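You operate a simulated robot arm through the tools that you are given. There is no shell and no other tool.

Carry out the task below with a simulated robot arm. There is one attempt and no reset: what you move stays moved.

JOB
Switch the small spectrometer on and send a focused beam through the blue frame.
Fine: frame in the plate's middle row, focus dial to 7 sq, shutter slider open last.

It is judged by the outcome, as a careful person would: the job done as asked, and still so three seconds after it is handed in. It fails if anything else is knocked over, pushed out of place, dropped, spilled or broken.

ROBOT AND FRAMES
A 6-joint arm with a two-finger gripper, fixed in place. Base frame: the origin is on the floor under the middle of its stand, x ahead of it, y to its left, z up. Units: m, degrees, N and s.
It reaches about 1.298 m from its shoulder. Its first joint turns from -149.0 to 149.0 degrees. Payload 1.57 kg.
The TCP is the grasp point between the finger pads, 0.021 m short of the fingertips. In the tool frame z runs along the fingers and y along their closing line. The gripper opens to 0.07 m; its body begins 0.05 m behind the TCP.
Orientation is that of the tool frame in the base frame, as a unit quaternion [x, y, z, w]. With the fingers straight down and closing along the base's y, the tool's x points along the base's -x, its y along +y and its z along -z.

CONTROLS
- The arm moves only by the tool send_rows. Its argument "targets" is a list of rows, each an object of numbers (a shift or turn left out is 0, a gripper value left out holds the last): "tx", "ty", "tz": the shift along the base's x, y, z in units of 40 mm (1.0 is 40 mm); "ax", "ay", "az": the turn, a rotation vector about the base's x, y, z in units of 8 degrees (1.0 is 8 degrees); "grip": the closure, from 0 (fully open) to 1 (shut). In form: [{"tx": .., "ty": .., "tz": .., "ax": .., "ay": .., "az": .., "grip": ..}, ...]. A call has 1 to 20 rows; each row shifts and turns the commanded pose from where the row before left it. A call with a number of a shift or a turn outside -1 to 1 is refused whole. A row lasts 0.2 s, in which the tool goes at most 0.05 m and 8.6 degrees; a call with a longer step from one row to the next is refused whole, and so is a gripper value outside its range. A pose out of reach is approached as far as the arm can. The call stops where the force on the tool passes 40 N (or 10 N more than at its start, if that is more) or the arm is blocked; 0.2 s more then pass. The fingers move at their own pace (about 0.0648 m/s each) and stop on an object; they squeeze with about 30 N. The grip force told is the motor's: it shows also when the fingers shut on nothing. Time passes only in rows, and 0.2 s behind the last, so rows that do not move let the fingers close. The reply holds the time, the measured pose of the TCP, the force on the tool along the base axes, the opening and the grip force, in the units named above and with some noise, with the torque about the TCP (base axes, N m) and any sound that the robot's microphone picked up.
- Cameras (640 x 400 px; columns grow to the right, rows downward): "scene" is fixed at [0.3978, 0.5013, 1.3956]; the picture's right is [-0.64, -0.77, 0.00], its down [0.65, -0.55, -0.53] and it looks along [0.41, -0.34, 0.85] (base axes); focal length 214 px, centre (320, 200). "wrist" rides on the gripper at [0.079, 0.004, -0.081] in the tool frame; the picture's right is [-0.05, 1.00, 0.00], its down [-0.67, -0.04, -0.74] and it looks along [-0.74, -0.04, 0.67] (tool axes); focal length 256 px, centre (320, 200). There is no depth. A picture from a camera that has moved, and an enlarged one, comes with that camera's place and axes in the base frame and with its lens.
- camera(camera): a new picture of that camera. No time passes.
- slide_trunk(by): slides the trunk up (or, below 0, down) by that many m; the arm rides with it, the base frame stays. It gives what a move gives, with no picture.
- close_up(camera, box): a new picture of the part [left, top, right, bottom] of that camera's present view, enlarged. No time passes.
- hand_in(): hands the job in; it is judged then, once.

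Places have to be worked out from the pictures, the camera data and where the tool is seen. Open the gripper and draw the arm clear of the work before you hand the job in, unless the task says otherwise.

The tools are called after "Emit:" as a command line: name --argument value ..., lists and objects as JSON in quotes. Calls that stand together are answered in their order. send_rows: Moves the arm, as the interface text tells. Its arguments: {"type":"object","properties":{"targets":{"type":"array","items":{"type":"object","properties":{"tx":{"type":"number"},"ty":{"type":"number"},"tz":{"type":"number"},"ax":{"type":"number"},"ay":{"type":"number"},"az":{"type":"number"},"grip":{"type":"number"}}}}},"required":["targets"]} The other tools are called the same way: slide_trunk (by) moves the trunk up or down; camera (camera) takes a picture; close_up (camera, box) takes an enlarged picture of a part of a camera's view; hand_in () hands the job in.

At the start:

```text
time_s: 0.0
ee_pos: [0.2197, 0.6643, 1.1531]
ee_rot: [0.0, 1.0, 0.0, 0.0]
force: [0.1, 0.3, -0.4]
torque: [0.0, -0.02, 0.01]
finger_gap: 0.07
grip_force: 0.1
trunk travel left (down, up): [-0.835, 0.135]
```

scene: 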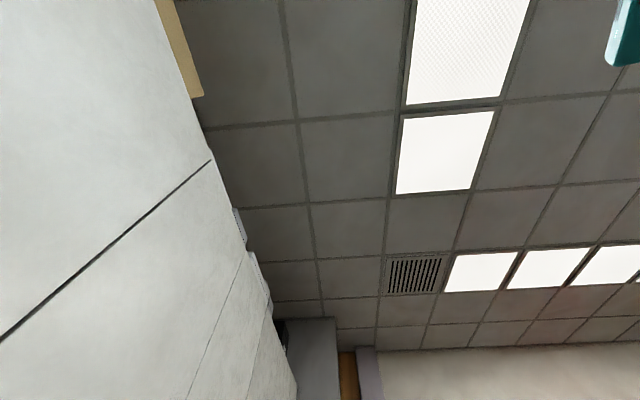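
wrist: 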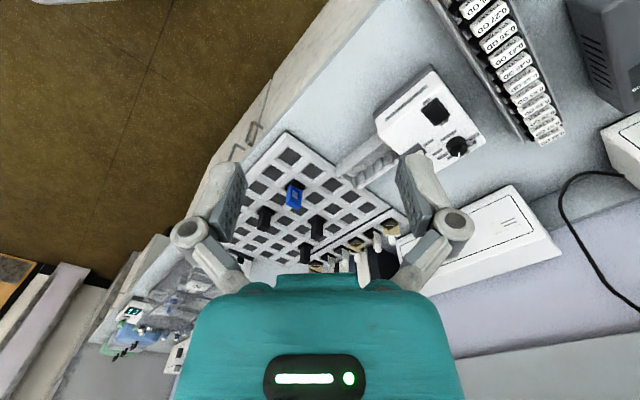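

The scene camera looks up at the ceiling, so the wrist camera must do the work. It shows a perforated plate with a blue frame and black parts, and a small device with a dial; I take enlarged views first.

Emit:
camera --camera "wrist"

Emit:
close_up --camera "wrist" --box '[200, 120, 420, 280]'

Emit:
close_up --camera "wrist" --box '[340, 60, 500, 200]'

Emit:
close_up --camera "wrist" --box '[80, 230, 240, 390]'

Emit:
close_up --camera "wrist" --box '[380, 150, 600, 300]'

```text
taken
camera wrist: at [0.1407, 0.6707, 1.2349], right [0.05, 1.0, 0.0], down [0.67, -0.04, 0.74], along [0.74, -0.04, -0.67], focal length 256 px, centre (320, 200)
```

wrist: 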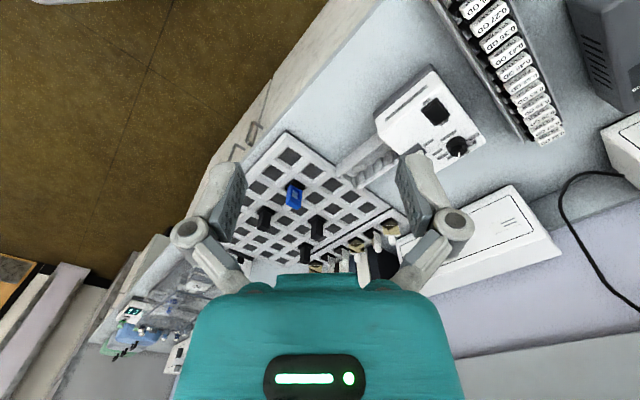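

```text
2.50 times, centred on (310, 200) of wrist
camera zoom: at [0.1407, 0.6707, 1.2349], right [0.05, 1.0, 0.0], down [0.67, -0.04, 0.74], along [0.74, -0.04, -0.67], focal length 640 px, centre (345, 200)
```

zoom: 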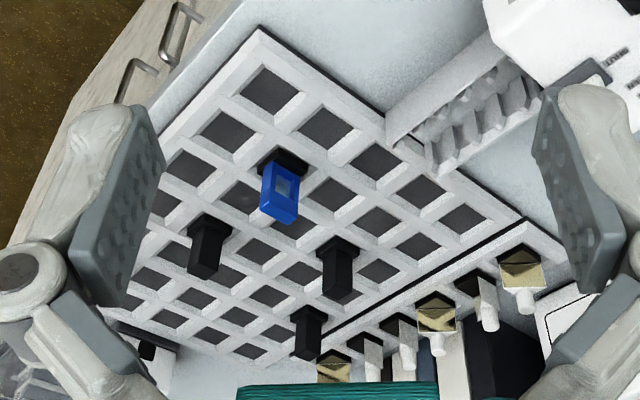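

```text
2.86 times, centred on (420, 130) of wrist
camera zoom: at [0.1407, 0.6707, 1.2349], right [0.05, 1.0, 0.0], down [0.67, -0.04, 0.74], along [0.74, -0.04, -0.67], focal length 731 px, centre (34, 400)
```

zoom: 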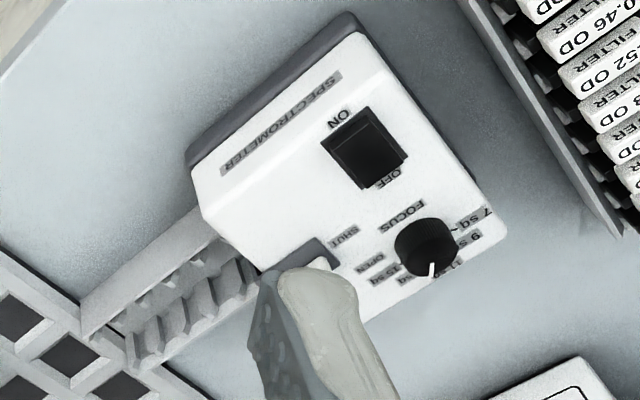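

```text
2.50 times, centred on (160, 310) of wrist
camera zoom: at [0.1407, 0.6707, 1.2349], right [0.05, 1.0, 0.0], down [0.67, -0.04, 0.74], along [0.74, -0.04, -0.67], focal length 640 px, centre (720, -75)
```

zoom: 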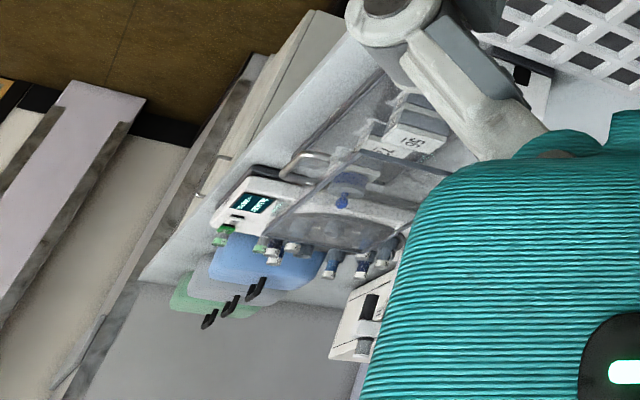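

```text
2.67 times, centred on (490, 225) of wrist
camera zoom: at [0.1407, 0.6707, 1.2349], right [0.05, 1.0, 0.0], down [0.67, -0.04, 0.74], along [0.74, -0.04, -0.67], focal length 683 px, centre (-133, 133)
```

zoom: 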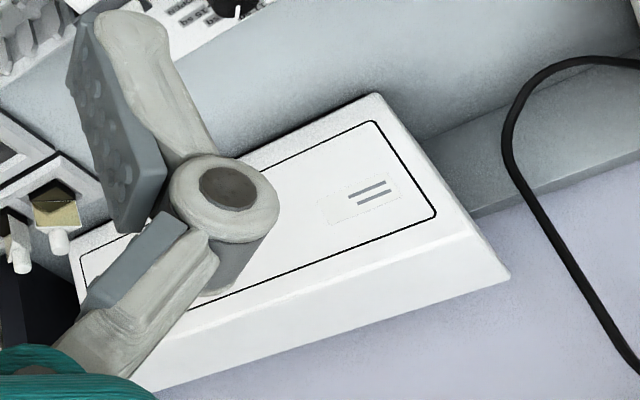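

The picture is upside-down (image bottom is up and away). To find heights I need a second viewpoint, so I shift the tool 0.12 m along -y at this height, where the space looks free.

Emit:
send_rows --targets '[{"ty": -0.5, "grip": 0}, {"ty": -0.5}, {"ty": -1}, {"ty": -1}, {}]'

Emit:
camera --camera "wrist"

Emit:
camera --camera "scene"

```text
time_s: 1.2
ee_pos: [0.2194, 0.5436, 1.1543]
ee_rot: [0.001, 1.0, 0.0, 0.0]
force: [0.3, 0.2, 0.8]
torque: [0.01, -0.02, 0.0]
finger_gap: 0.07
grip_force: 0.0
trunk travel left (down, up): [-0.835, 0.135]
```

```text
taken
camera wrist: at [0.1408, 0.5494, 1.2349], right [0.05, 1.0, 0.0], down [0.67, -0.04, 0.74], along [0.74, -0.04, -0.67], focal length 256 px, centre (320, 200)
```

wrist: 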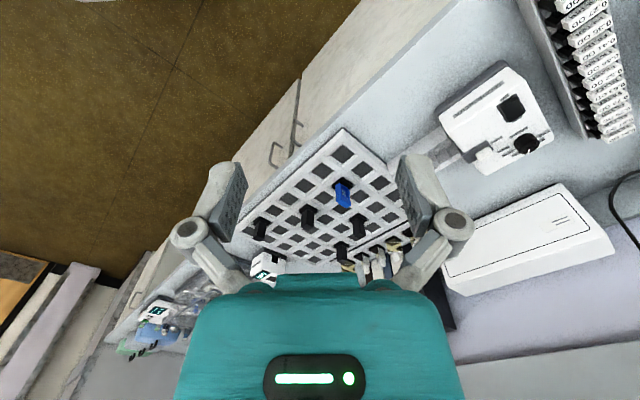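

```text
taken
```

scene: 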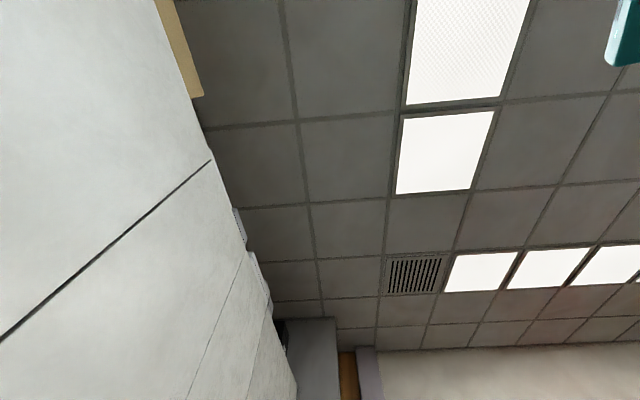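

The parallax suggests the plate top is near z≈0.76 at about (0.44, 0.58) and the spectrometer top near z≈0.86 at about (0.35, 0.84). I enlarge this second view to measure matching points and read the labels.

Emit:
close_up --camera "wrist" --box '[230, 110, 430, 280]'

Emit:
close_up --camera "wrist" --box '[420, 50, 580, 190]'

Emit:
close_up --camera "wrist" --box '[100, 230, 300, 370]'

Emit:
close_up --camera "wrist" --box '[480, 0, 640, 160]'

```text
2.35 times, centred on (330, 195) of wrist
camera zoom: at [0.1408, 0.5494, 1.2349], right [0.05, 1.0, 0.0], down [0.67, -0.04, 0.74], along [0.74, -0.04, -0.67], focal length 602 px, centre (296, 212)
```

zoom: 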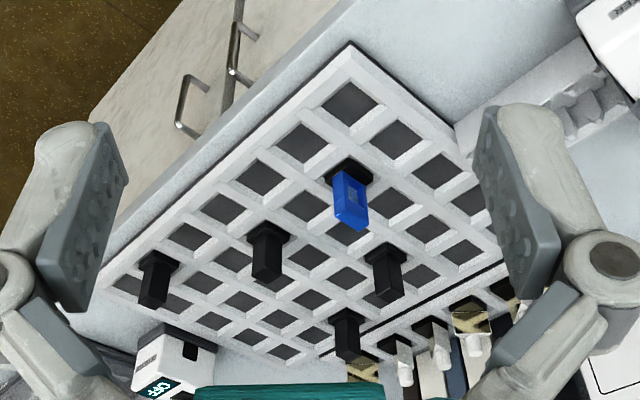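

```text
2.86 times, centred on (500, 120) of wrist
camera zoom: at [0.1408, 0.5494, 1.2349], right [0.05, 1.0, 0.0], down [0.67, -0.04, 0.74], along [0.74, -0.04, -0.67], focal length 731 px, centre (-194, 429)
```

zoom: 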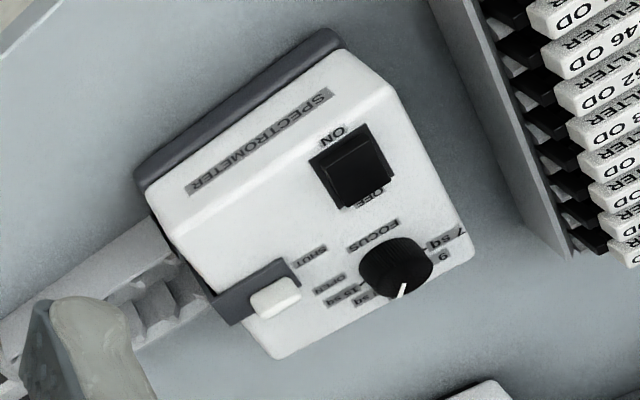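

```text
2.86 times, centred on (200, 300) of wrist
camera zoom: at [0.1408, 0.5494, 1.2349], right [0.05, 1.0, 0.0], down [0.67, -0.04, 0.74], along [0.74, -0.04, -0.67], focal length 731 px, centre (663, -86)
```

zoom: 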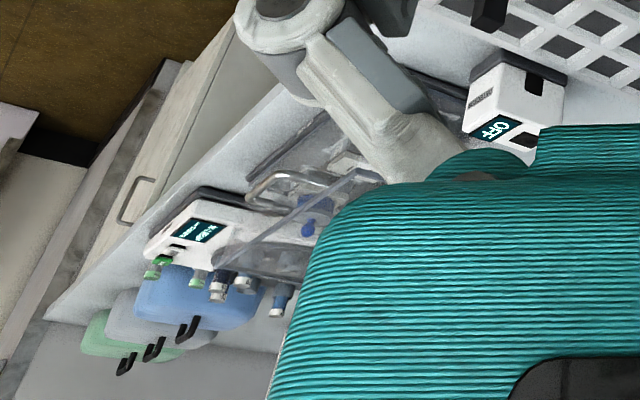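

```text
2.50 times, centred on (560, 80) of wrist
camera zoom: at [0.1408, 0.5494, 1.2349], right [0.05, 1.0, 0.0], down [0.67, -0.04, 0.74], along [0.74, -0.04, -0.67], focal length 640 px, centre (-280, 500)
```

zoom: 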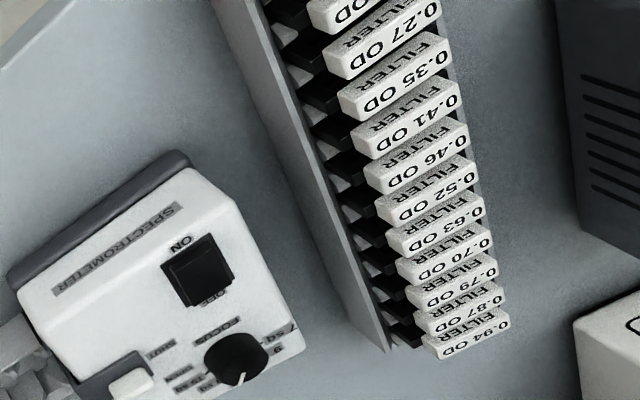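

The spectrometer feeds a 5×7 plate through a ridged rail at the middle of the plate's short edge, and a detector stands at the far end. The bench runs at about 45°, so I turn the tool 45° about z and move to where the camera looks squarely across the plate.

Emit:
send_rows --targets '[{"tx": 0.4, "ty": -0.3, "az": 0.5}, {"tx": 0.9, "ty": -0.65, "az": 0.8}, {"tx": 0.95, "ty": -0.7, "az": 0.86}, {"tx": 0.95, "ty": -0.7, "az": 0.86}, {"tx": 0.95, "ty": -0.7, "az": 0.86}, {"tx": 0.95, "ty": -0.7, "az": 0.86}, {"tx": 0.95, "ty": -0.65, "az": 0.86}, {"tx": 0.95, "ty": -0.6}, {}]'

Emit:
camera --camera "wrist"

```text
time_s: 3.2
ee_pos: [0.5003, 0.3456, 1.1538]
ee_rot: [-0.381, 0.924, -0.001, -0.001]
force: [0.9, -0.1, 0.5]
torque: [-0.02, 0.01, 0.03]
finger_gap: 0.07
grip_force: 0.0
trunk travel left (down, up): [-0.835, 0.135]
```

```text
taken
camera wrist: at [0.4415, 0.2939, 1.235], right [-0.67, 0.75, 0.0], down [0.5, 0.44, 0.74], along [0.56, 0.5, -0.67], focal length 256 px, centre (320, 200)
```

wrist: 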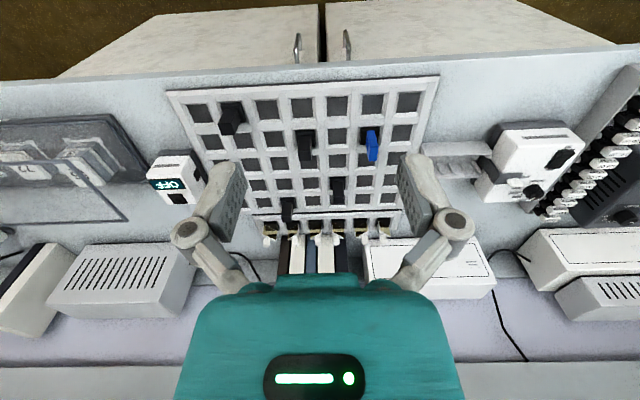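

This view shows the layout well: detector on the left, plate in the middle, rail and spectrometer on the right. I enlarge each part.

Emit:
close_up --camera "wrist" --box '[150, 60, 310, 160]'

Emit:
close_up --camera "wrist" --box '[290, 60, 450, 160]'

Emit:
close_up --camera "wrist" --box '[230, 140, 430, 265]'

Emit:
close_up --camera "wrist" --box '[420, 110, 600, 222]'

Emit:
close_up --camera "wrist" --box '[0, 110, 230, 254]'

```text
4.00 times, centred on (230, 110) of wrist
camera zoom: at [0.4415, 0.2939, 1.235], right [-0.67, 0.75, 0.0], down [0.5, 0.44, 0.74], along [0.56, 0.5, -0.67], focal length 1024 px, centre (680, 560)
```

zoom: 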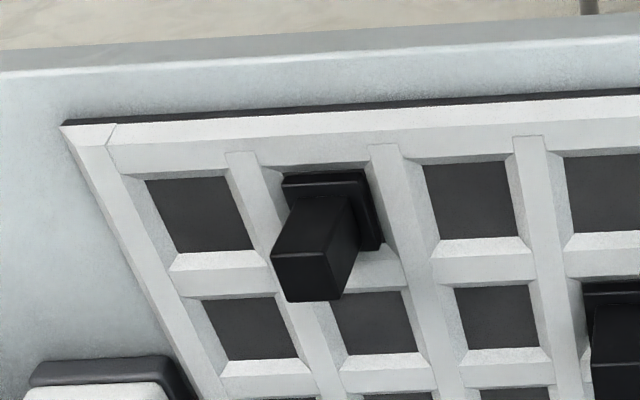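

```text
4.00 times, centred on (370, 110) of wrist
camera zoom: at [0.4415, 0.2939, 1.235], right [-0.67, 0.75, 0.0], down [0.5, 0.44, 0.74], along [0.56, 0.5, -0.67], focal length 1024 px, centre (120, 560)
```

zoom: 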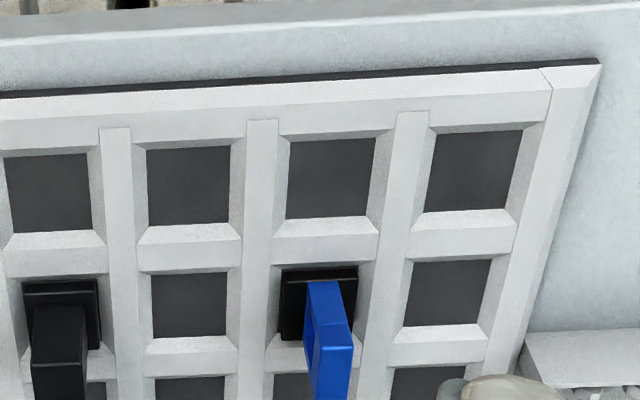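

```text
3.20 times, centred on (330, 202) of wrist
camera zoom: at [0.4415, 0.2939, 1.235], right [-0.67, 0.75, 0.0], down [0.5, 0.44, 0.74], along [0.56, 0.5, -0.67], focal length 819 px, centre (288, 192)
```

zoom: 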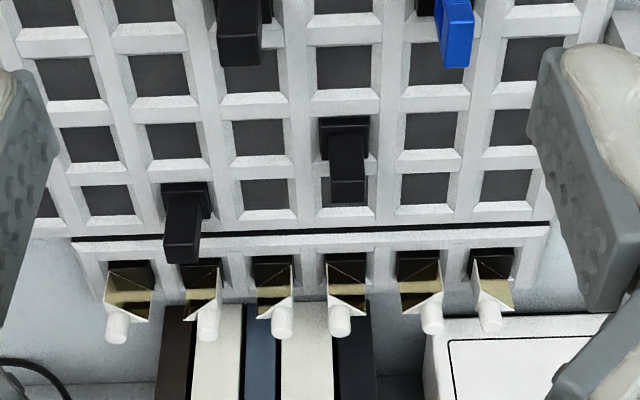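

```text
3.56 times, centred on (510, 166) of wrist
camera zoom: at [0.4415, 0.2939, 1.235], right [-0.67, 0.75, 0.0], down [0.5, 0.44, 0.74], along [0.56, 0.5, -0.67], focal length 910 px, centre (-356, 321)
```

zoom: 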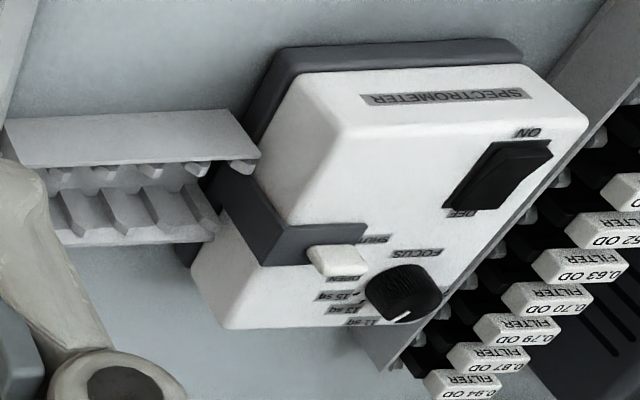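

```text
2.78 times, centred on (115, 182) of wrist
camera zoom: at [0.4415, 0.2939, 1.235], right [-0.67, 0.75, 0.0], down [0.5, 0.44, 0.74], along [0.56, 0.5, -0.67], focal length 711 px, centre (889, 250)
```

zoom: 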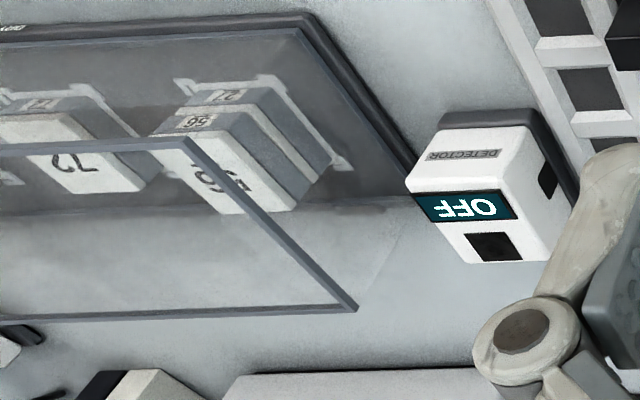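

The plate's long edge runs at 135° (bench axis e≈(0.71,-0.71)), the plate top is near z≈0.764, and the pitch is about 0.064 m. The blue frame is in row 2, column 2 from the spectrometer, and row 3, which is in line with the rail and detector, looks empty. I move closer to the spectrometer to measure its controls.

Emit:
send_rows --targets '[{"tx": -0.35, "ty": 0.44}, {"tx": -0.7, "ty": 0.885, "tz": -0.175}, {"tx": -0.7, "ty": 0.885, "tz": -0.175}, {"tx": -0.7, "ty": 0.885, "tz": -0.175}, {"tx": -0.7, "ty": 0.885, "tz": -0.175}, {"tx": -0.7, "ty": 0.885, "tz": -0.175}, {"tx": -0.7, "ty": 0.885, "tz": -0.175}, {"tx": -0.7, "ty": 0.885, "tz": -0.175}, {"tx": -0.7, "ty": 0.885, "tz": -0.175}, {"tx": -0.7, "ty": 0.885, "tz": -0.175}, {"tx": -0.35, "ty": 0.44, "tz": -0.175}, {}]'

Emit:
camera --camera "wrist"

```text
time_s: 5.8
ee_pos: [0.2197, 0.6973, 1.1542]
ee_rot: [-0.381, 0.925, 0.0, 0.0]
force: [0.0, -0.3, -0.9]
torque: [-0.02, -0.01, -0.01]
finger_gap: 0.0697
grip_force: 0.1
out of reach, approached as far as the arm can: row 2, 3, 4, 5, 6, 7, 8, 9, 10, 11
trunk travel left (down, up): [-0.835, 0.135]
```

```text
taken
camera wrist: at [0.1609, 0.646, 1.235], right [-0.67, 0.75, 0.0], down [0.5, 0.44, 0.74], along [0.56, 0.5, -0.67], focal length 256 px, centre (320, 200)
```

wrist: 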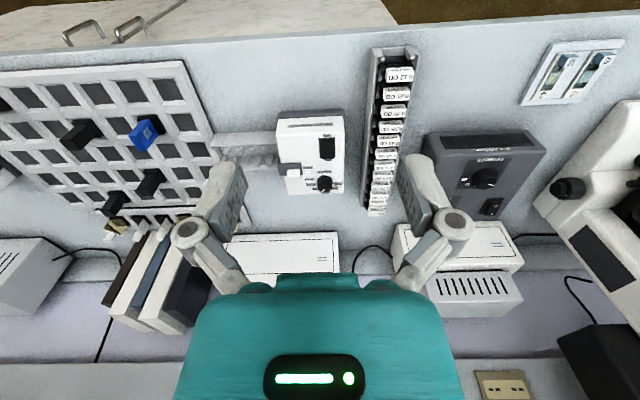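

The arm would not go lower from here (z stayed at 1.154), so I use the trunk to come down. The tool is in front of the bench edge with open space below, so I lower the trunk by 0.1 m.

Emit:
slide_trunk --by -0.1

Emit:
camera --camera "wrist"

```text
time_s: 7.1
ee_pos: [0.2186, 0.6975, 1.0544]
ee_rot: [-0.381, 0.925, 0.0, -0.001]
force: [0.4, 0.7, 0.9]
torque: [0.0, 0.03, 0.01]
finger_gap: 0.07
grip_force: 0.0
trunk travel left (down, up): [-0.735, 0.235]
```

```text
taken
camera wrist: at [0.1612, 0.6459, 1.135], right [-0.67, 0.75, 0.0], down [0.5, 0.44, 0.74], along [0.56, 0.5, -0.67], focal length 256 px, centre (320, 200)
```

wrist: 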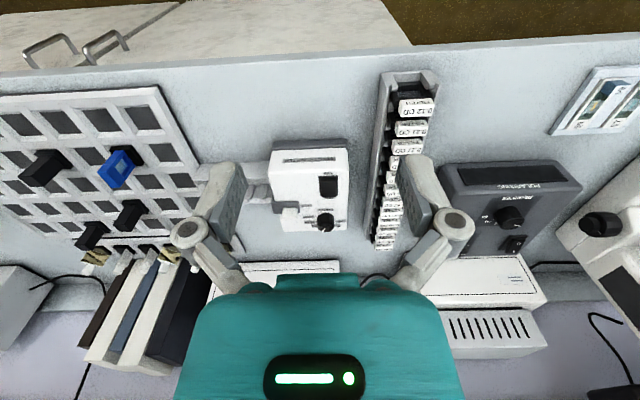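

Emit:
close_up --camera "wrist" --box '[250, 130, 370, 250]'

Emit:
close_up --camera "wrist" --box '[60, 90, 250, 230]'

Emit:
close_up --camera "wrist" --box '[170, 130, 330, 260]'

```text
3.33 times, centred on (310, 190) of wrist
camera zoom: at [0.1612, 0.6459, 1.135], right [-0.67, 0.75, 0.0], down [0.5, 0.44, 0.74], along [0.56, 0.5, -0.67], focal length 853 px, centre (353, 233)
```

zoom: 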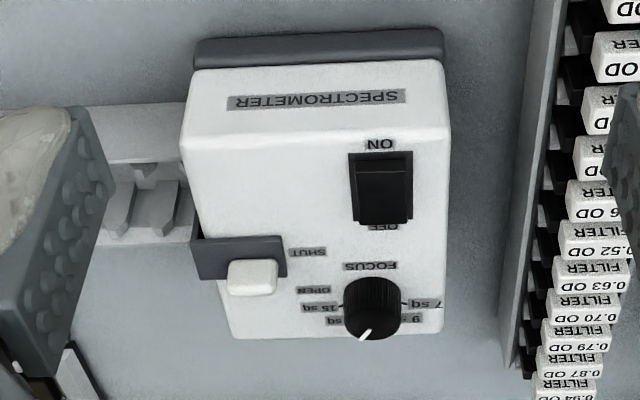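

```text
2.86 times, centred on (155, 160) of wrist
camera zoom: at [0.1612, 0.6459, 1.135], right [-0.67, 0.75, 0.0], down [0.5, 0.44, 0.74], along [0.56, 0.5, -0.67], focal length 731 px, centre (791, 314)
```

zoom: 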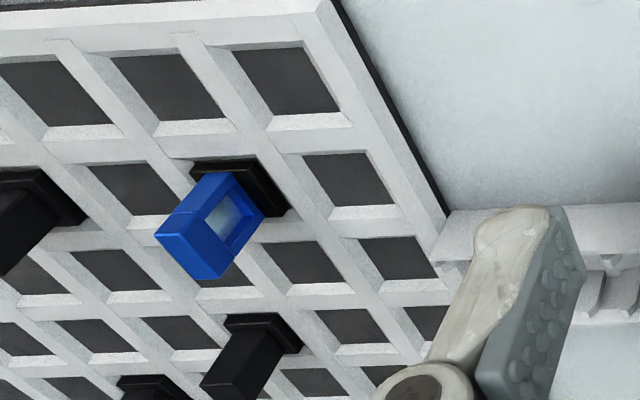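

```text
3.08 times, centred on (250, 195) of wrist
camera zoom: at [0.1612, 0.6459, 1.135], right [-0.67, 0.75, 0.0], down [0.5, 0.44, 0.74], along [0.56, 0.5, -0.67], focal length 788 px, centre (535, 215)
```

zoom: 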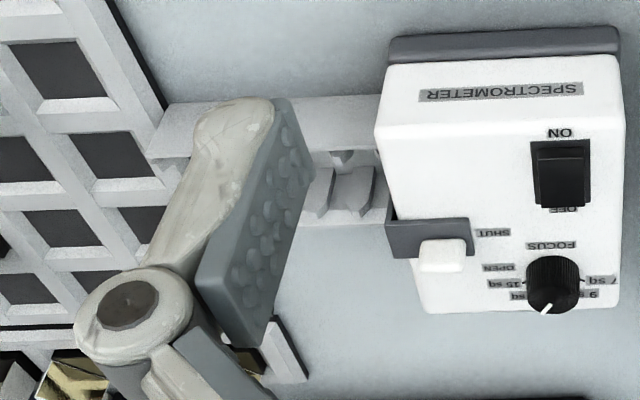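

The panel reads: ON on the robot side of the rocker, SHUT toward the robot and OPEN away from it, and dial marks 7/9/11/13/15 with the pointer near 11. I move 0.1 m toward the bench at this height for a steeper view of it.

Emit:
send_rows --targets '[{"tx": 0.5, "ty": 0.5}, {"tx": 0.75, "ty": 0.75}, {"tx": 0.5, "ty": 0.5}, {}]'

Emit:
camera --camera "wrist"

Emit:
close_up --camera "wrist" --box '[250, 70, 390, 210]'

```text
time_s: 8.1
ee_pos: [0.291, 0.7676, 1.0541]
ee_rot: [-0.381, 0.925, 0.0, 0.001]
force: [-0.1, -0.3, 0.2]
torque: [0.02, 0.04, 0.04]
finger_gap: 0.0699
grip_force: 0.0
trunk travel left (down, up): [-0.735, 0.235]
```

```text
taken
camera wrist: at [0.2319, 0.7161, 1.1349], right [-0.67, 0.75, 0.0], down [0.5, 0.44, 0.74], along [0.56, 0.5, -0.67], focal length 256 px, centre (320, 200)
```

wrist: 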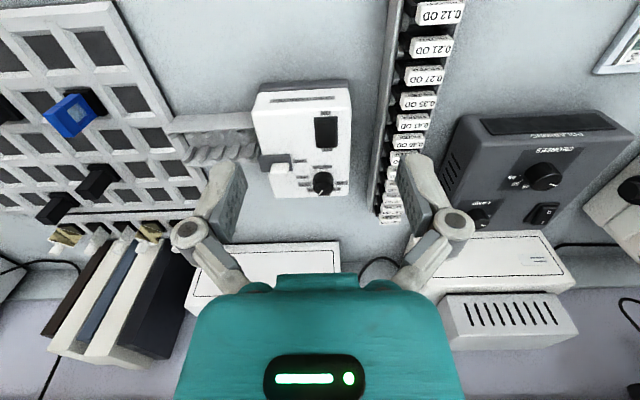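

```text
2.86 times, centred on (320, 140) of wrist
camera zoom: at [0.2319, 0.7161, 1.1349], right [-0.67, 0.75, 0.0], down [0.5, 0.44, 0.74], along [0.56, 0.5, -0.67], focal length 731 px, centre (320, 371)
```

zoom: 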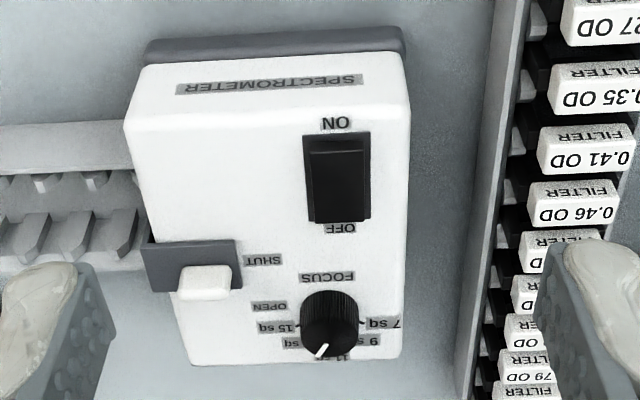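

The top face of the spectrometer is about z≈0.842, with the switch at about (0.367, 0.848), the dial at about (0.44, 0.91), and the slider on the beam line at bench coordinate n≈0.909 (row 3). I now move over for a closer view of the blue frame and the wells.

Emit:
send_rows --targets '[{"tx": 0.22, "ty": -0.47}, {"tx": 0.438, "ty": -0.949}, {"tx": 0.438, "ty": -0.949}, {"tx": 0.438, "ty": -0.949}, {"tx": 0.438, "ty": -0.949}, {"tx": 0.438, "ty": -0.949}, {"tx": 0.438, "ty": -0.949}, {"tx": 0.438, "ty": -0.949}, {"tx": 0.438, "ty": -0.949}, {"tx": 0.22, "ty": -0.47}, {}]'

Emit:
camera --camera "wrist"

Emit:
close_up --camera "wrist" --box '[240, 80, 400, 240]'

```text
time_s: 10.5
ee_pos: [0.4472, 0.4257, 1.0541]
ee_rot: [-0.381, 0.924, 0.0, 0.001]
force: [-0.5, 0.0, 0.2]
torque: [0.02, 0.0, 0.01]
finger_gap: 0.0699
grip_force: 0.1
trunk travel left (down, up): [-0.735, 0.235]
```

```text
taken
camera wrist: at [0.3893, 0.3729, 1.135], right [-0.67, 0.75, 0.0], down [0.5, 0.44, 0.74], along [0.56, 0.5, -0.67], focal length 256 px, centre (320, 200)
```

wrist: 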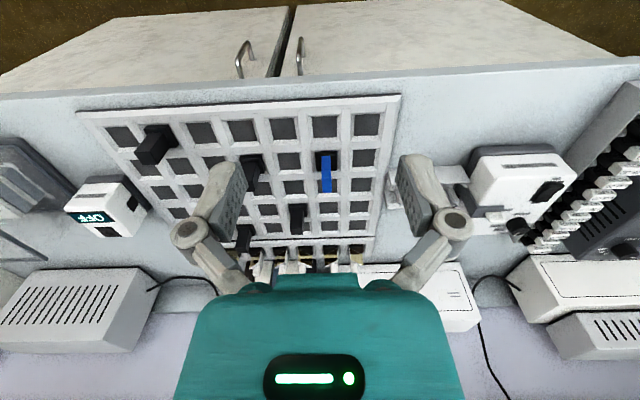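

```text
2.50 times, centred on (320, 160) of wrist
camera zoom: at [0.3893, 0.3729, 1.135], right [-0.67, 0.75, 0.0], down [0.5, 0.44, 0.74], along [0.56, 0.5, -0.67], focal length 640 px, centre (320, 300)
```

zoom: 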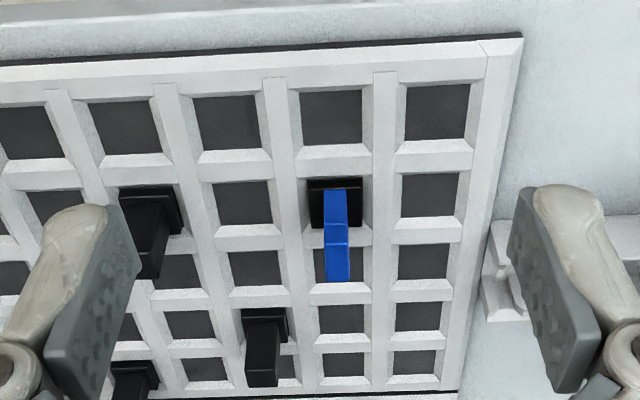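

The frame is about 15 mm thick along the row, 33 mm wide, centred at bench coordinates e≈0.018, n≈0.839 (about x=0.606, y=0.581), with its top near z≈0.83. I move over it at the present height and test a small descent.

Emit:
send_rows --targets '[{"tx": 0.4, "ty": 0.39}, {"tx": 0.794, "ty": 0.777}, {"tx": 0.794, "ty": 0.777}, {"tx": 0.794, "ty": 0.777}, {"tx": 0.794, "ty": 0.777}, {"tx": 0.4, "ty": 0.39}, {"tz": -0.5}, {}]'

Emit:
camera --camera "wrist"

```text
time_s: 12.3
ee_pos: [0.6067, 0.5811, 1.0544]
ee_rot: [-0.381, 0.925, -0.001, 0.0]
force: [-0.2, 0.2, 0.3]
torque: [0.0, 0.0, 0.01]
finger_gap: 0.0698
grip_force: 0.0
out of reach, approached as far as the arm can: row 7
trunk travel left (down, up): [-0.735, 0.235]
```

```text
taken
camera wrist: at [0.5485, 0.5293, 1.1349], right [-0.67, 0.75, 0.0], down [0.5, 0.44, 0.74], along [0.56, 0.5, -0.67], focal length 256 px, centre (320, 200)
```

wrist: 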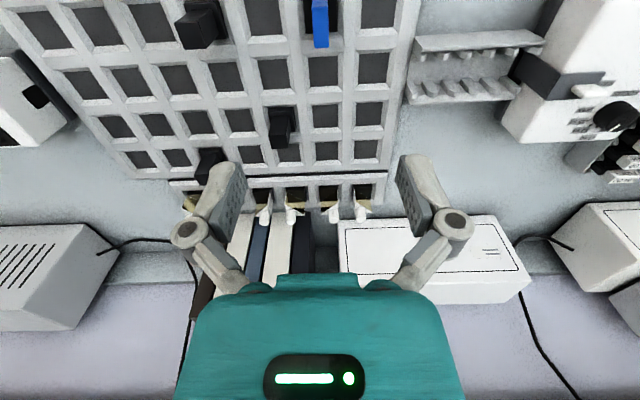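

The arm itself cannot go lower at this trunk height, so I raise the tool with the arm first and then lower the trunk. That gives the arm downward travel for fine work.

Emit:
send_rows --targets '[{"tz": 0.5}, {"tz": 1}, {"tz": 1}, {"tz": 1}, {"tz": 0.5}, {}]'

Emit:
slide_trunk --by -0.15

Emit:
camera --camera "wrist"

Emit:
camera --camera "scene"

```text
time_s: 13.7
ee_pos: [0.6057, 0.5813, 1.054]
ee_rot: [-0.381, 0.925, 0.0, 0.0]
force: [-0.2, -0.1, -0.6]
torque: [-0.01, 0.01, 0.01]
finger_gap: 0.07
grip_force: 0.1
out of reach, approached as far as the arm can: row 1, 2, 3, 4, 5
trunk travel left (down, up): [-0.735, 0.235]
```

```text
time_s: 15.5
ee_pos: [0.6066, 0.5809, 0.9037]
ee_rot: [-0.381, 0.924, 0.0, 0.0]
force: [0.0, -0.1, 0.0]
torque: [-0.02, 0.0, 0.02]
finger_gap: 0.07
grip_force: 0.0
trunk travel left (down, up): [-0.585, 0.385]
```

```text
taken
camera wrist: at [0.5484, 0.5293, 0.985], right [-0.67, 0.75, 0.0], down [0.5, 0.44, 0.74], along [0.56, 0.5, -0.67], focal length 256 px, centre (320, 200)
```

wrist: 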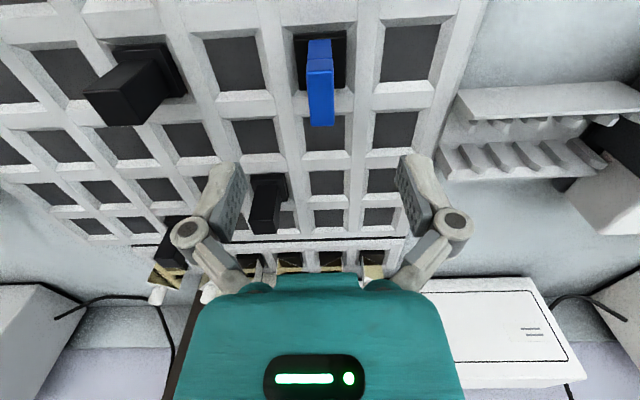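

```text
taken
```

scene: 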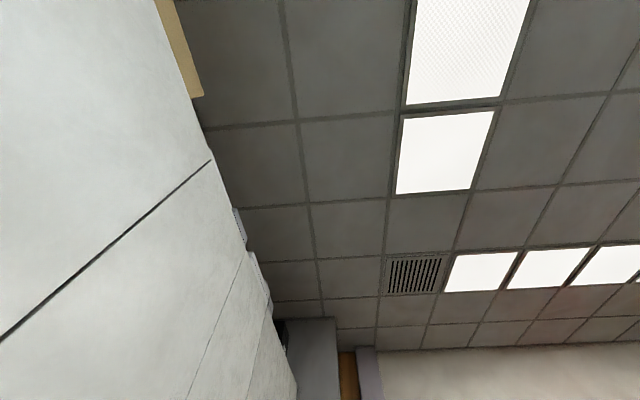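

The arm moves only in the horizontal plane and the trunk alone sets the height (z now 0.904). I check how the frame lines up under the open fingers.

Emit:
close_up --camera "wrist" --box '[240, 20, 400, 180]'

Emit:
close_up --camera "wrist" --box '[430, 60, 640, 230]'

```text
2.50 times, centred on (320, 100) of wrist
camera zoom: at [0.5484, 0.5293, 0.985], right [-0.67, 0.75, 0.0], down [0.5, 0.44, 0.74], along [0.56, 0.5, -0.67], focal length 640 px, centre (320, 450)
```

zoom: 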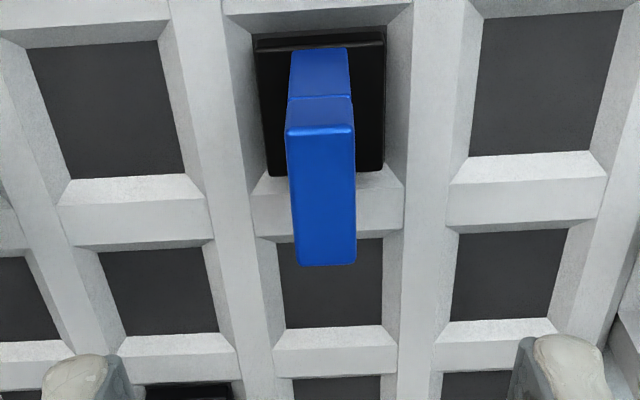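

```text
2.35 times, centred on (535, 145) of wrist
camera zoom: at [0.5484, 0.5293, 0.985], right [-0.67, 0.75, 0.0], down [0.5, 0.44, 0.74], along [0.56, 0.5, -0.67], focal length 602 px, centre (-186, 329)
```

zoom: 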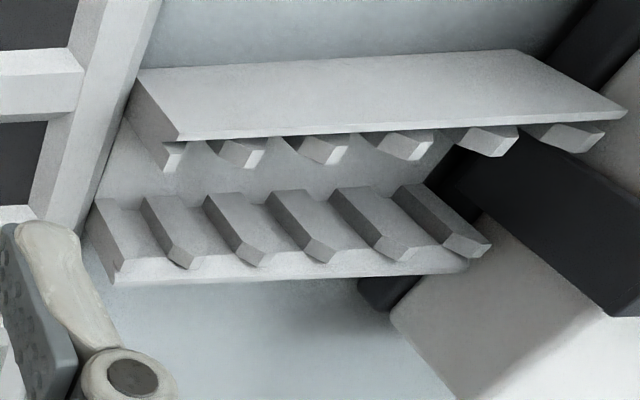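

The frame's thickness is centred under the tool axis to about 1 mm and its top is near z≈0.832. I lower in two steps, first to z≈0.844, and check.

Emit:
slide_trunk --by -0.06

Emit:
camera --camera "wrist"

```text
time_s: 16.5
ee_pos: [0.6065, 0.5818, 0.8434]
ee_rot: [-0.381, 0.925, 0.0, 0.0]
force: [-0.6, 0.0, 0.7]
torque: [0.01, -0.04, 0.04]
finger_gap: 0.0698
grip_force: 0.1
trunk travel left (down, up): [-0.525, 0.445]
```

```text
taken
camera wrist: at [0.5484, 0.5293, 0.925], right [-0.67, 0.75, 0.0], down [0.5, 0.44, 0.74], along [0.56, 0.5, -0.67], focal length 256 px, centre (320, 200)
```

wrist: 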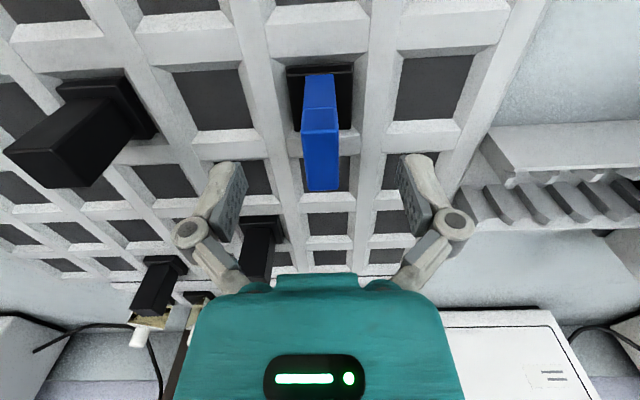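

The frame stands midway between the fingers and is centred front to back. I lower another 32 mm to the grasp height and close on it.

Emit:
slide_trunk --by -0.032

Emit:
camera --camera "wrist"

```text
time_s: 17.2
ee_pos: [0.6057, 0.5812, 0.8114]
ee_rot: [-0.381, 0.925, 0.0, 0.0]
force: [0.7, 0.2, 0.7]
torque: [0.0, 0.01, 0.0]
finger_gap: 0.07
grip_force: 0.1
trunk travel left (down, up): [-0.493, 0.477]
```

```text
taken
camera wrist: at [0.5484, 0.5293, 0.8929], right [-0.67, 0.75, 0.0], down [0.5, 0.44, 0.74], along [0.56, 0.5, -0.67], focal length 256 px, centre (320, 200)
```

wrist: 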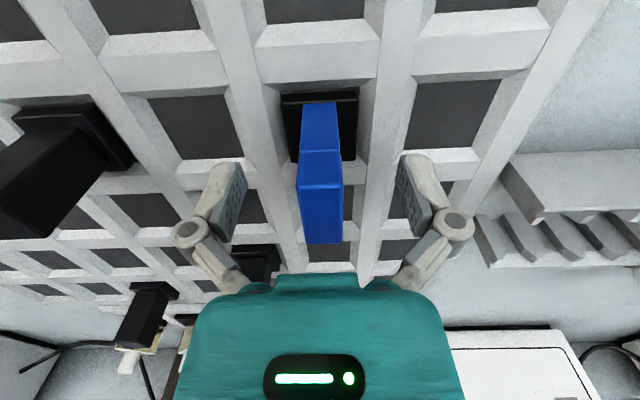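

The fingers straddle the frame evenly and the tips clear its black base. I close the gripper.

Emit:
send_rows --targets '[{"grip": 0.5}, {"grip": 0.8}, {"grip": 1}, {"grip": 1}, {"grip": 1}, {"grip": 1}]'

Emit:
camera --camera "wrist"

```text
time_s: 18.6
ee_pos: [0.606, 0.5806, 0.8117]
ee_rot: [-0.381, 0.925, 0.0, 0.001]
force: [0.0, -0.5, 1.4]
torque: [0.02, -0.02, 0.0]
finger_gap: 0.0158
grip_force: 30.0
trunk travel left (down, up): [-0.493, 0.477]
```

```text
taken
camera wrist: at [0.5484, 0.5293, 0.8929], right [-0.67, 0.75, 0.0], down [0.5, 0.44, 0.74], along [0.56, 0.5, -0.67], focal length 256 px, centre (320, 200)
```

wrist: 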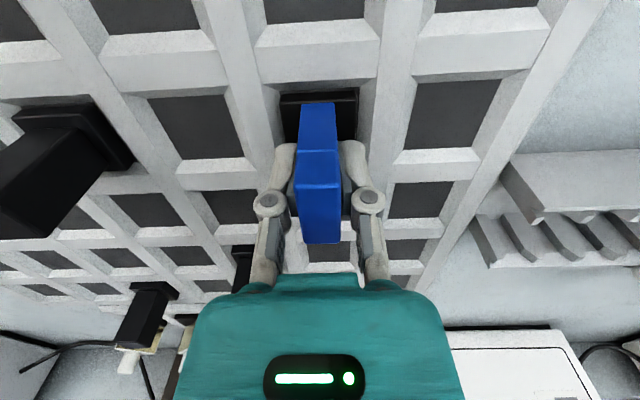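

The grip holds the frame (gap 15.8 mm, 30 N). I lift it 45 mm with the trunk.

Emit:
slide_trunk --by 0.045

Emit:
camera --camera "wrist"

```text
time_s: 19.5
ee_pos: [0.6061, 0.5816, 0.8563]
ee_rot: [-0.381, 0.924, 0.0, 0.001]
force: [0.2, 0.5, -0.9]
torque: [0.0, -0.01, 0.0]
finger_gap: 0.0156
grip_force: 30.1
trunk travel left (down, up): [-0.538, 0.432]
```

```text
taken
camera wrist: at [0.5485, 0.5294, 0.9378], right [-0.67, 0.75, 0.0], down [0.5, 0.44, 0.74], along [0.56, 0.5, -0.67], focal length 256 px, centre (320, 200)
```

wrist: 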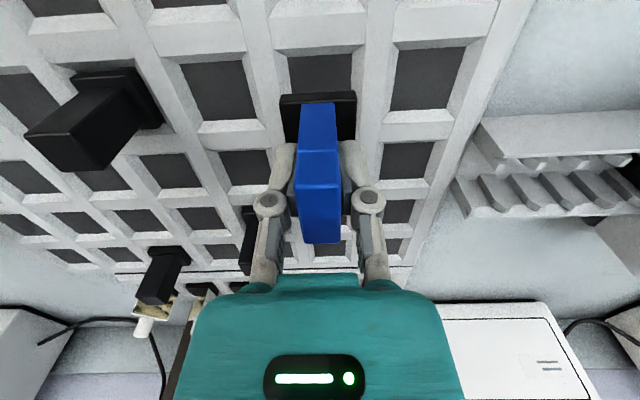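

The frame is lifted clear and its old well shows empty. I enlarge this view to measure the row pitch before shifting.

Emit:
close_up --camera "wrist" --box '[360, 0, 520, 100]'

Emit:
close_up --camera "wrist" --box '[340, 90, 500, 290]'

Emit:
close_up --camera "wrist" --box '[180, 40, 360, 260]'

```text
4.00 times, centred on (440, 50) of wrist
camera zoom: at [0.5485, 0.5294, 0.9378], right [-0.67, 0.75, 0.0], down [0.5, 0.44, 0.74], along [0.56, 0.5, -0.67], focal length 1024 px, centre (-160, 800)
```

zoom: 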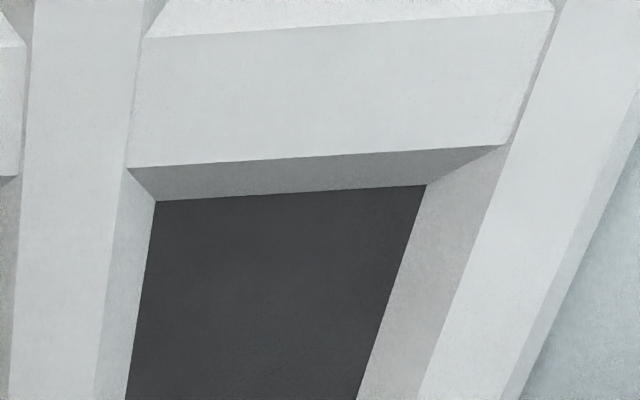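

```text
2.00 times, centred on (420, 190) of wrist
camera zoom: at [0.5485, 0.5294, 0.9378], right [-0.67, 0.75, 0.0], down [0.5, 0.44, 0.74], along [0.56, 0.5, -0.67], focal length 512 px, centre (120, 220)
```

zoom: 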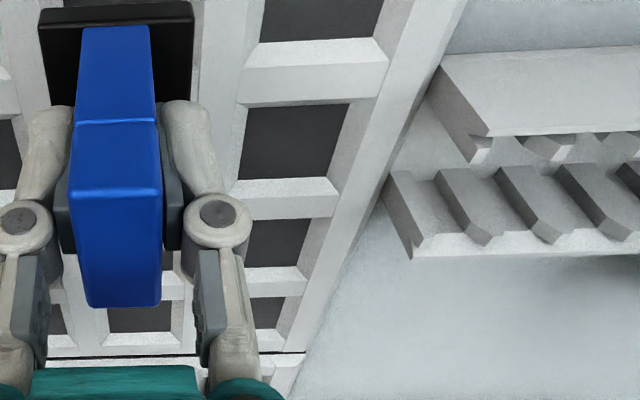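

```text
1.82 times, centred on (270, 150) of wrist
camera zoom: at [0.5485, 0.5294, 0.9378], right [-0.67, 0.75, 0.0], down [0.5, 0.44, 0.74], along [0.56, 0.5, -0.67], focal length 465 px, centre (411, 291)
```

zoom: 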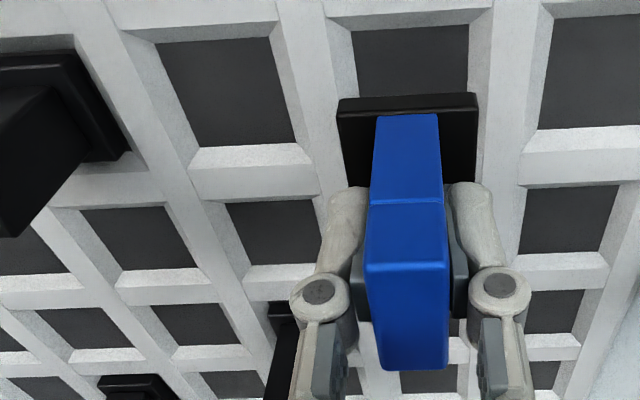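

Row edges give a pitch of about 70 mm with the plate top near z≈0.767. I shift the held frame 70 mm away from the robot, above the row 3, column 2 well.

Emit:
send_rows --targets '[{"tx": 0.3, "ty": 0.3}, {"tx": 0.4, "ty": 0.4}, {"tx": 0.4, "ty": 0.4}, {"tx": 0.135, "ty": 0.135}, {}, {}]'

Emit:
camera --camera "wrist"

Emit:
close_up --camera "wrist" --box '[240, 40, 400, 180]'

```text
time_s: 20.9
ee_pos: [0.6555, 0.6322, 0.8563]
ee_rot: [-0.38, 0.925, 0.0, 0.001]
force: [-0.1, -0.7, -0.3]
torque: [-0.03, 0.03, 0.02]
finger_gap: 0.0157
grip_force: 30.1
trunk travel left (down, up): [-0.538, 0.432]
```

```text
taken
camera wrist: at [0.597, 0.5797, 0.9379], right [-0.67, 0.75, 0.0], down [0.5, 0.44, 0.74], along [0.56, 0.5, -0.67], focal length 256 px, centre (320, 200)
```

wrist: 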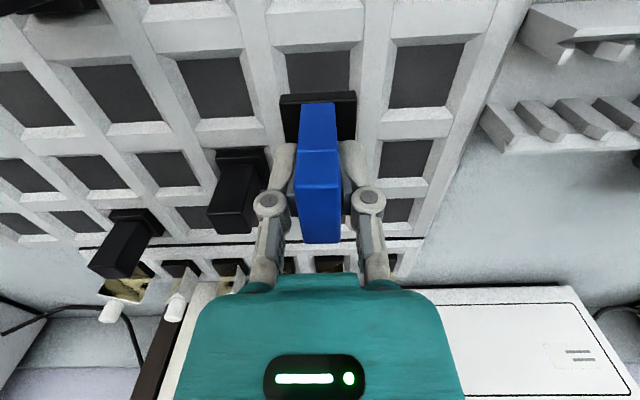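

```text
2.86 times, centred on (320, 110) of wrist
camera zoom: at [0.597, 0.5797, 0.9379], right [-0.67, 0.75, 0.0], down [0.5, 0.44, 0.74], along [0.56, 0.5, -0.67], focal length 731 px, centre (320, 457)
```

zoom: 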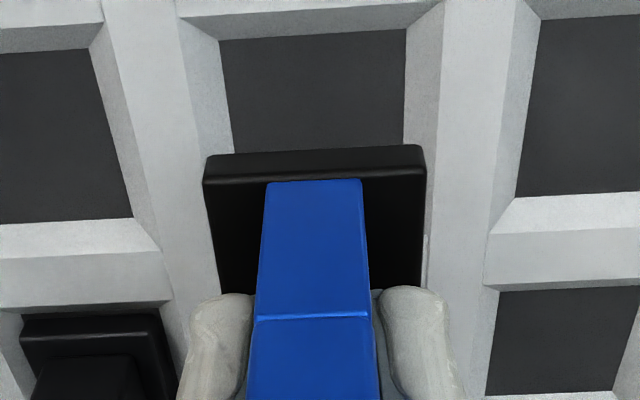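

Compared with the view before the shift, the target well sits about 2 mm off (toward −y). I make that small correction and compare again.

Emit:
send_rows --targets '[{"ty": -0.067}, {}, {}]'

Emit:
close_up --camera "wrist" --box '[240, 40, 400, 180]'

```text
time_s: 21.7
ee_pos: [0.6559, 0.6278, 0.8577]
ee_rot: [-0.381, 0.925, 0.0, 0.0]
force: [0.0, 0.4, -0.6]
torque: [0.01, -0.02, 0.0]
finger_gap: 0.0156
grip_force: 29.8
trunk travel left (down, up): [-0.538, 0.432]
```

```text
2.86 times, centred on (320, 110) of wrist
camera zoom: at [0.5973, 0.5762, 0.9378], right [-0.67, 0.75, 0.0], down [0.5, 0.44, 0.74], along [0.56, 0.5, -0.67], focal length 731 px, centre (320, 457)
```

zoom: 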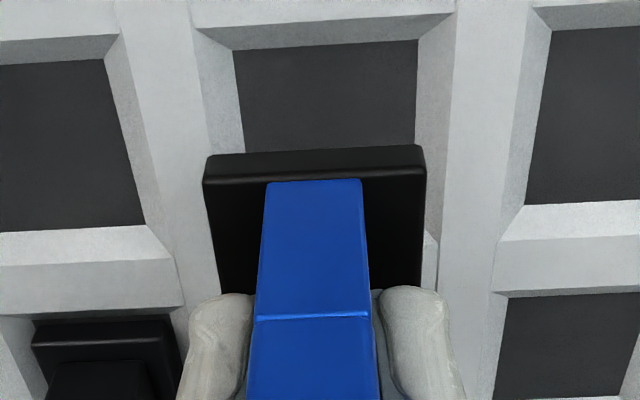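

The target well now sits within about 1 mm of where the old one did relative to the gripper. I lower most of the way and check the force.

Emit:
slide_trunk --by -0.03

Emit:
camera --camera "wrist"

```text
time_s: 22.5
ee_pos: [0.656, 0.6283, 0.8268]
ee_rot: [-0.382, 0.924, 0.0, 0.0]
force: [0.7, -0.6, -1.2]
torque: [0.02, 0.03, 0.02]
finger_gap: 0.0154
grip_force: 29.9
trunk travel left (down, up): [-0.508, 0.462]
```

```text
taken
camera wrist: at [0.5972, 0.5762, 0.9079], right [-0.67, 0.75, 0.0], down [0.5, 0.44, 0.74], along [0.56, 0.5, -0.67], focal length 256 px, centre (320, 200)
```

wrist: 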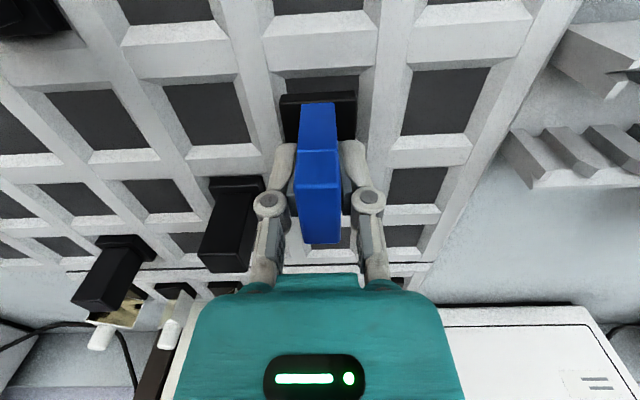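

No contact yet, and the base is still centred over the well. I lower 11 mm more, just short of the seated height.

Emit:
slide_trunk --by -0.011

Emit:
close_up --camera "wrist" --box '[220, 60, 420, 200]'

```text
time_s: 23.1
ee_pos: [0.6553, 0.6284, 0.8165]
ee_rot: [-0.38, 0.925, 0.0, 0.0]
force: [0.3, 0.1, -0.8]
torque: [-0.01, 0.01, -0.02]
finger_gap: 0.0157
grip_force: 30.2
trunk travel left (down, up): [-0.497, 0.473]
```

```text
2.86 times, centred on (320, 130) of wrist
camera zoom: at [0.5972, 0.5762, 0.8969], right [-0.67, 0.75, 0.0], down [0.5, 0.44, 0.74], along [0.56, 0.5, -0.67], focal length 731 px, centre (320, 400)
```

zoom: 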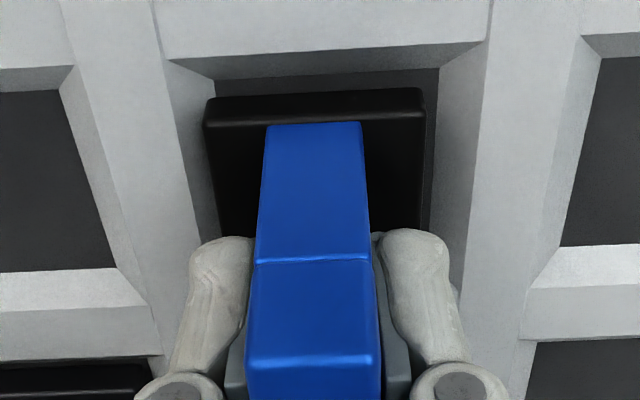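

The base is inside the well but sits about 2 mm toward the detector side. I nudge it 1.5 mm back toward the spectrometer and lower the last few millimetres.

Emit:
send_rows --targets '[{"tx": -0.027, "ty": 0.027}, {}]'

Emit:
slide_trunk --by -0.004

Emit:
close_up --camera "wrist" --box '[220, 60, 420, 200]'

```text
time_s: 23.7
ee_pos: [0.6557, 0.628, 0.8156]
ee_rot: [-0.381, 0.924, 0.001, 0.0]
force: [-0.2, -0.2, -0.3]
torque: [0.02, -0.01, -0.03]
finger_gap: 0.0157
grip_force: 30.0
trunk travel left (down, up): [-0.497, 0.473]
```

```text
time_s: 24.2
ee_pos: [0.6536, 0.629, 0.8127]
ee_rot: [-0.38, 0.925, 0.0, 0.0]
force: [-0.1, 0.5, 0.4]
torque: [0.02, 0.01, 0.0]
finger_gap: 0.0154
grip_force: 29.7
trunk travel left (down, up): [-0.493, 0.477]
```

```text
2.86 times, centred on (320, 130) of wrist
camera zoom: at [0.5962, 0.5769, 0.893], right [-0.67, 0.75, 0.0], down [0.5, 0.44, 0.74], along [0.56, 0.5, -0.67], focal length 731 px, centre (320, 400)
```

zoom: 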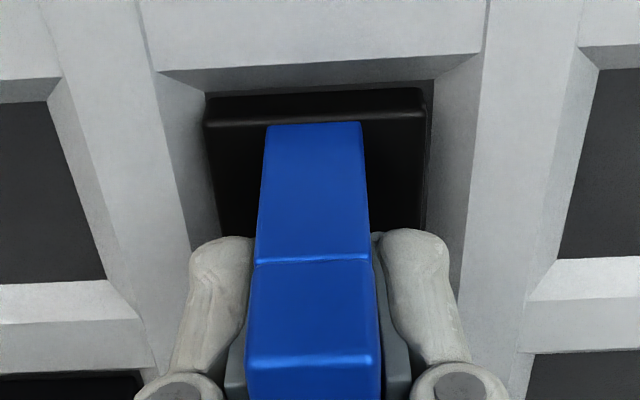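

The height matches the original seated height. I lower 1.5 mm more to feel for the bottom of the well.

Emit:
slide_trunk --by -0.0015

```text
time_s: 24.7
ee_pos: [0.6538, 0.6296, 0.8118]
ee_rot: [-0.381, 0.925, 0.001, 0.001]
force: [3.8, 4.7, 18.8]
torque: [0.02, -0.01, 0.03]
finger_gap: 0.0158
grip_force: 30.3
trunk travel left (down, up): [-0.492, 0.478]
```

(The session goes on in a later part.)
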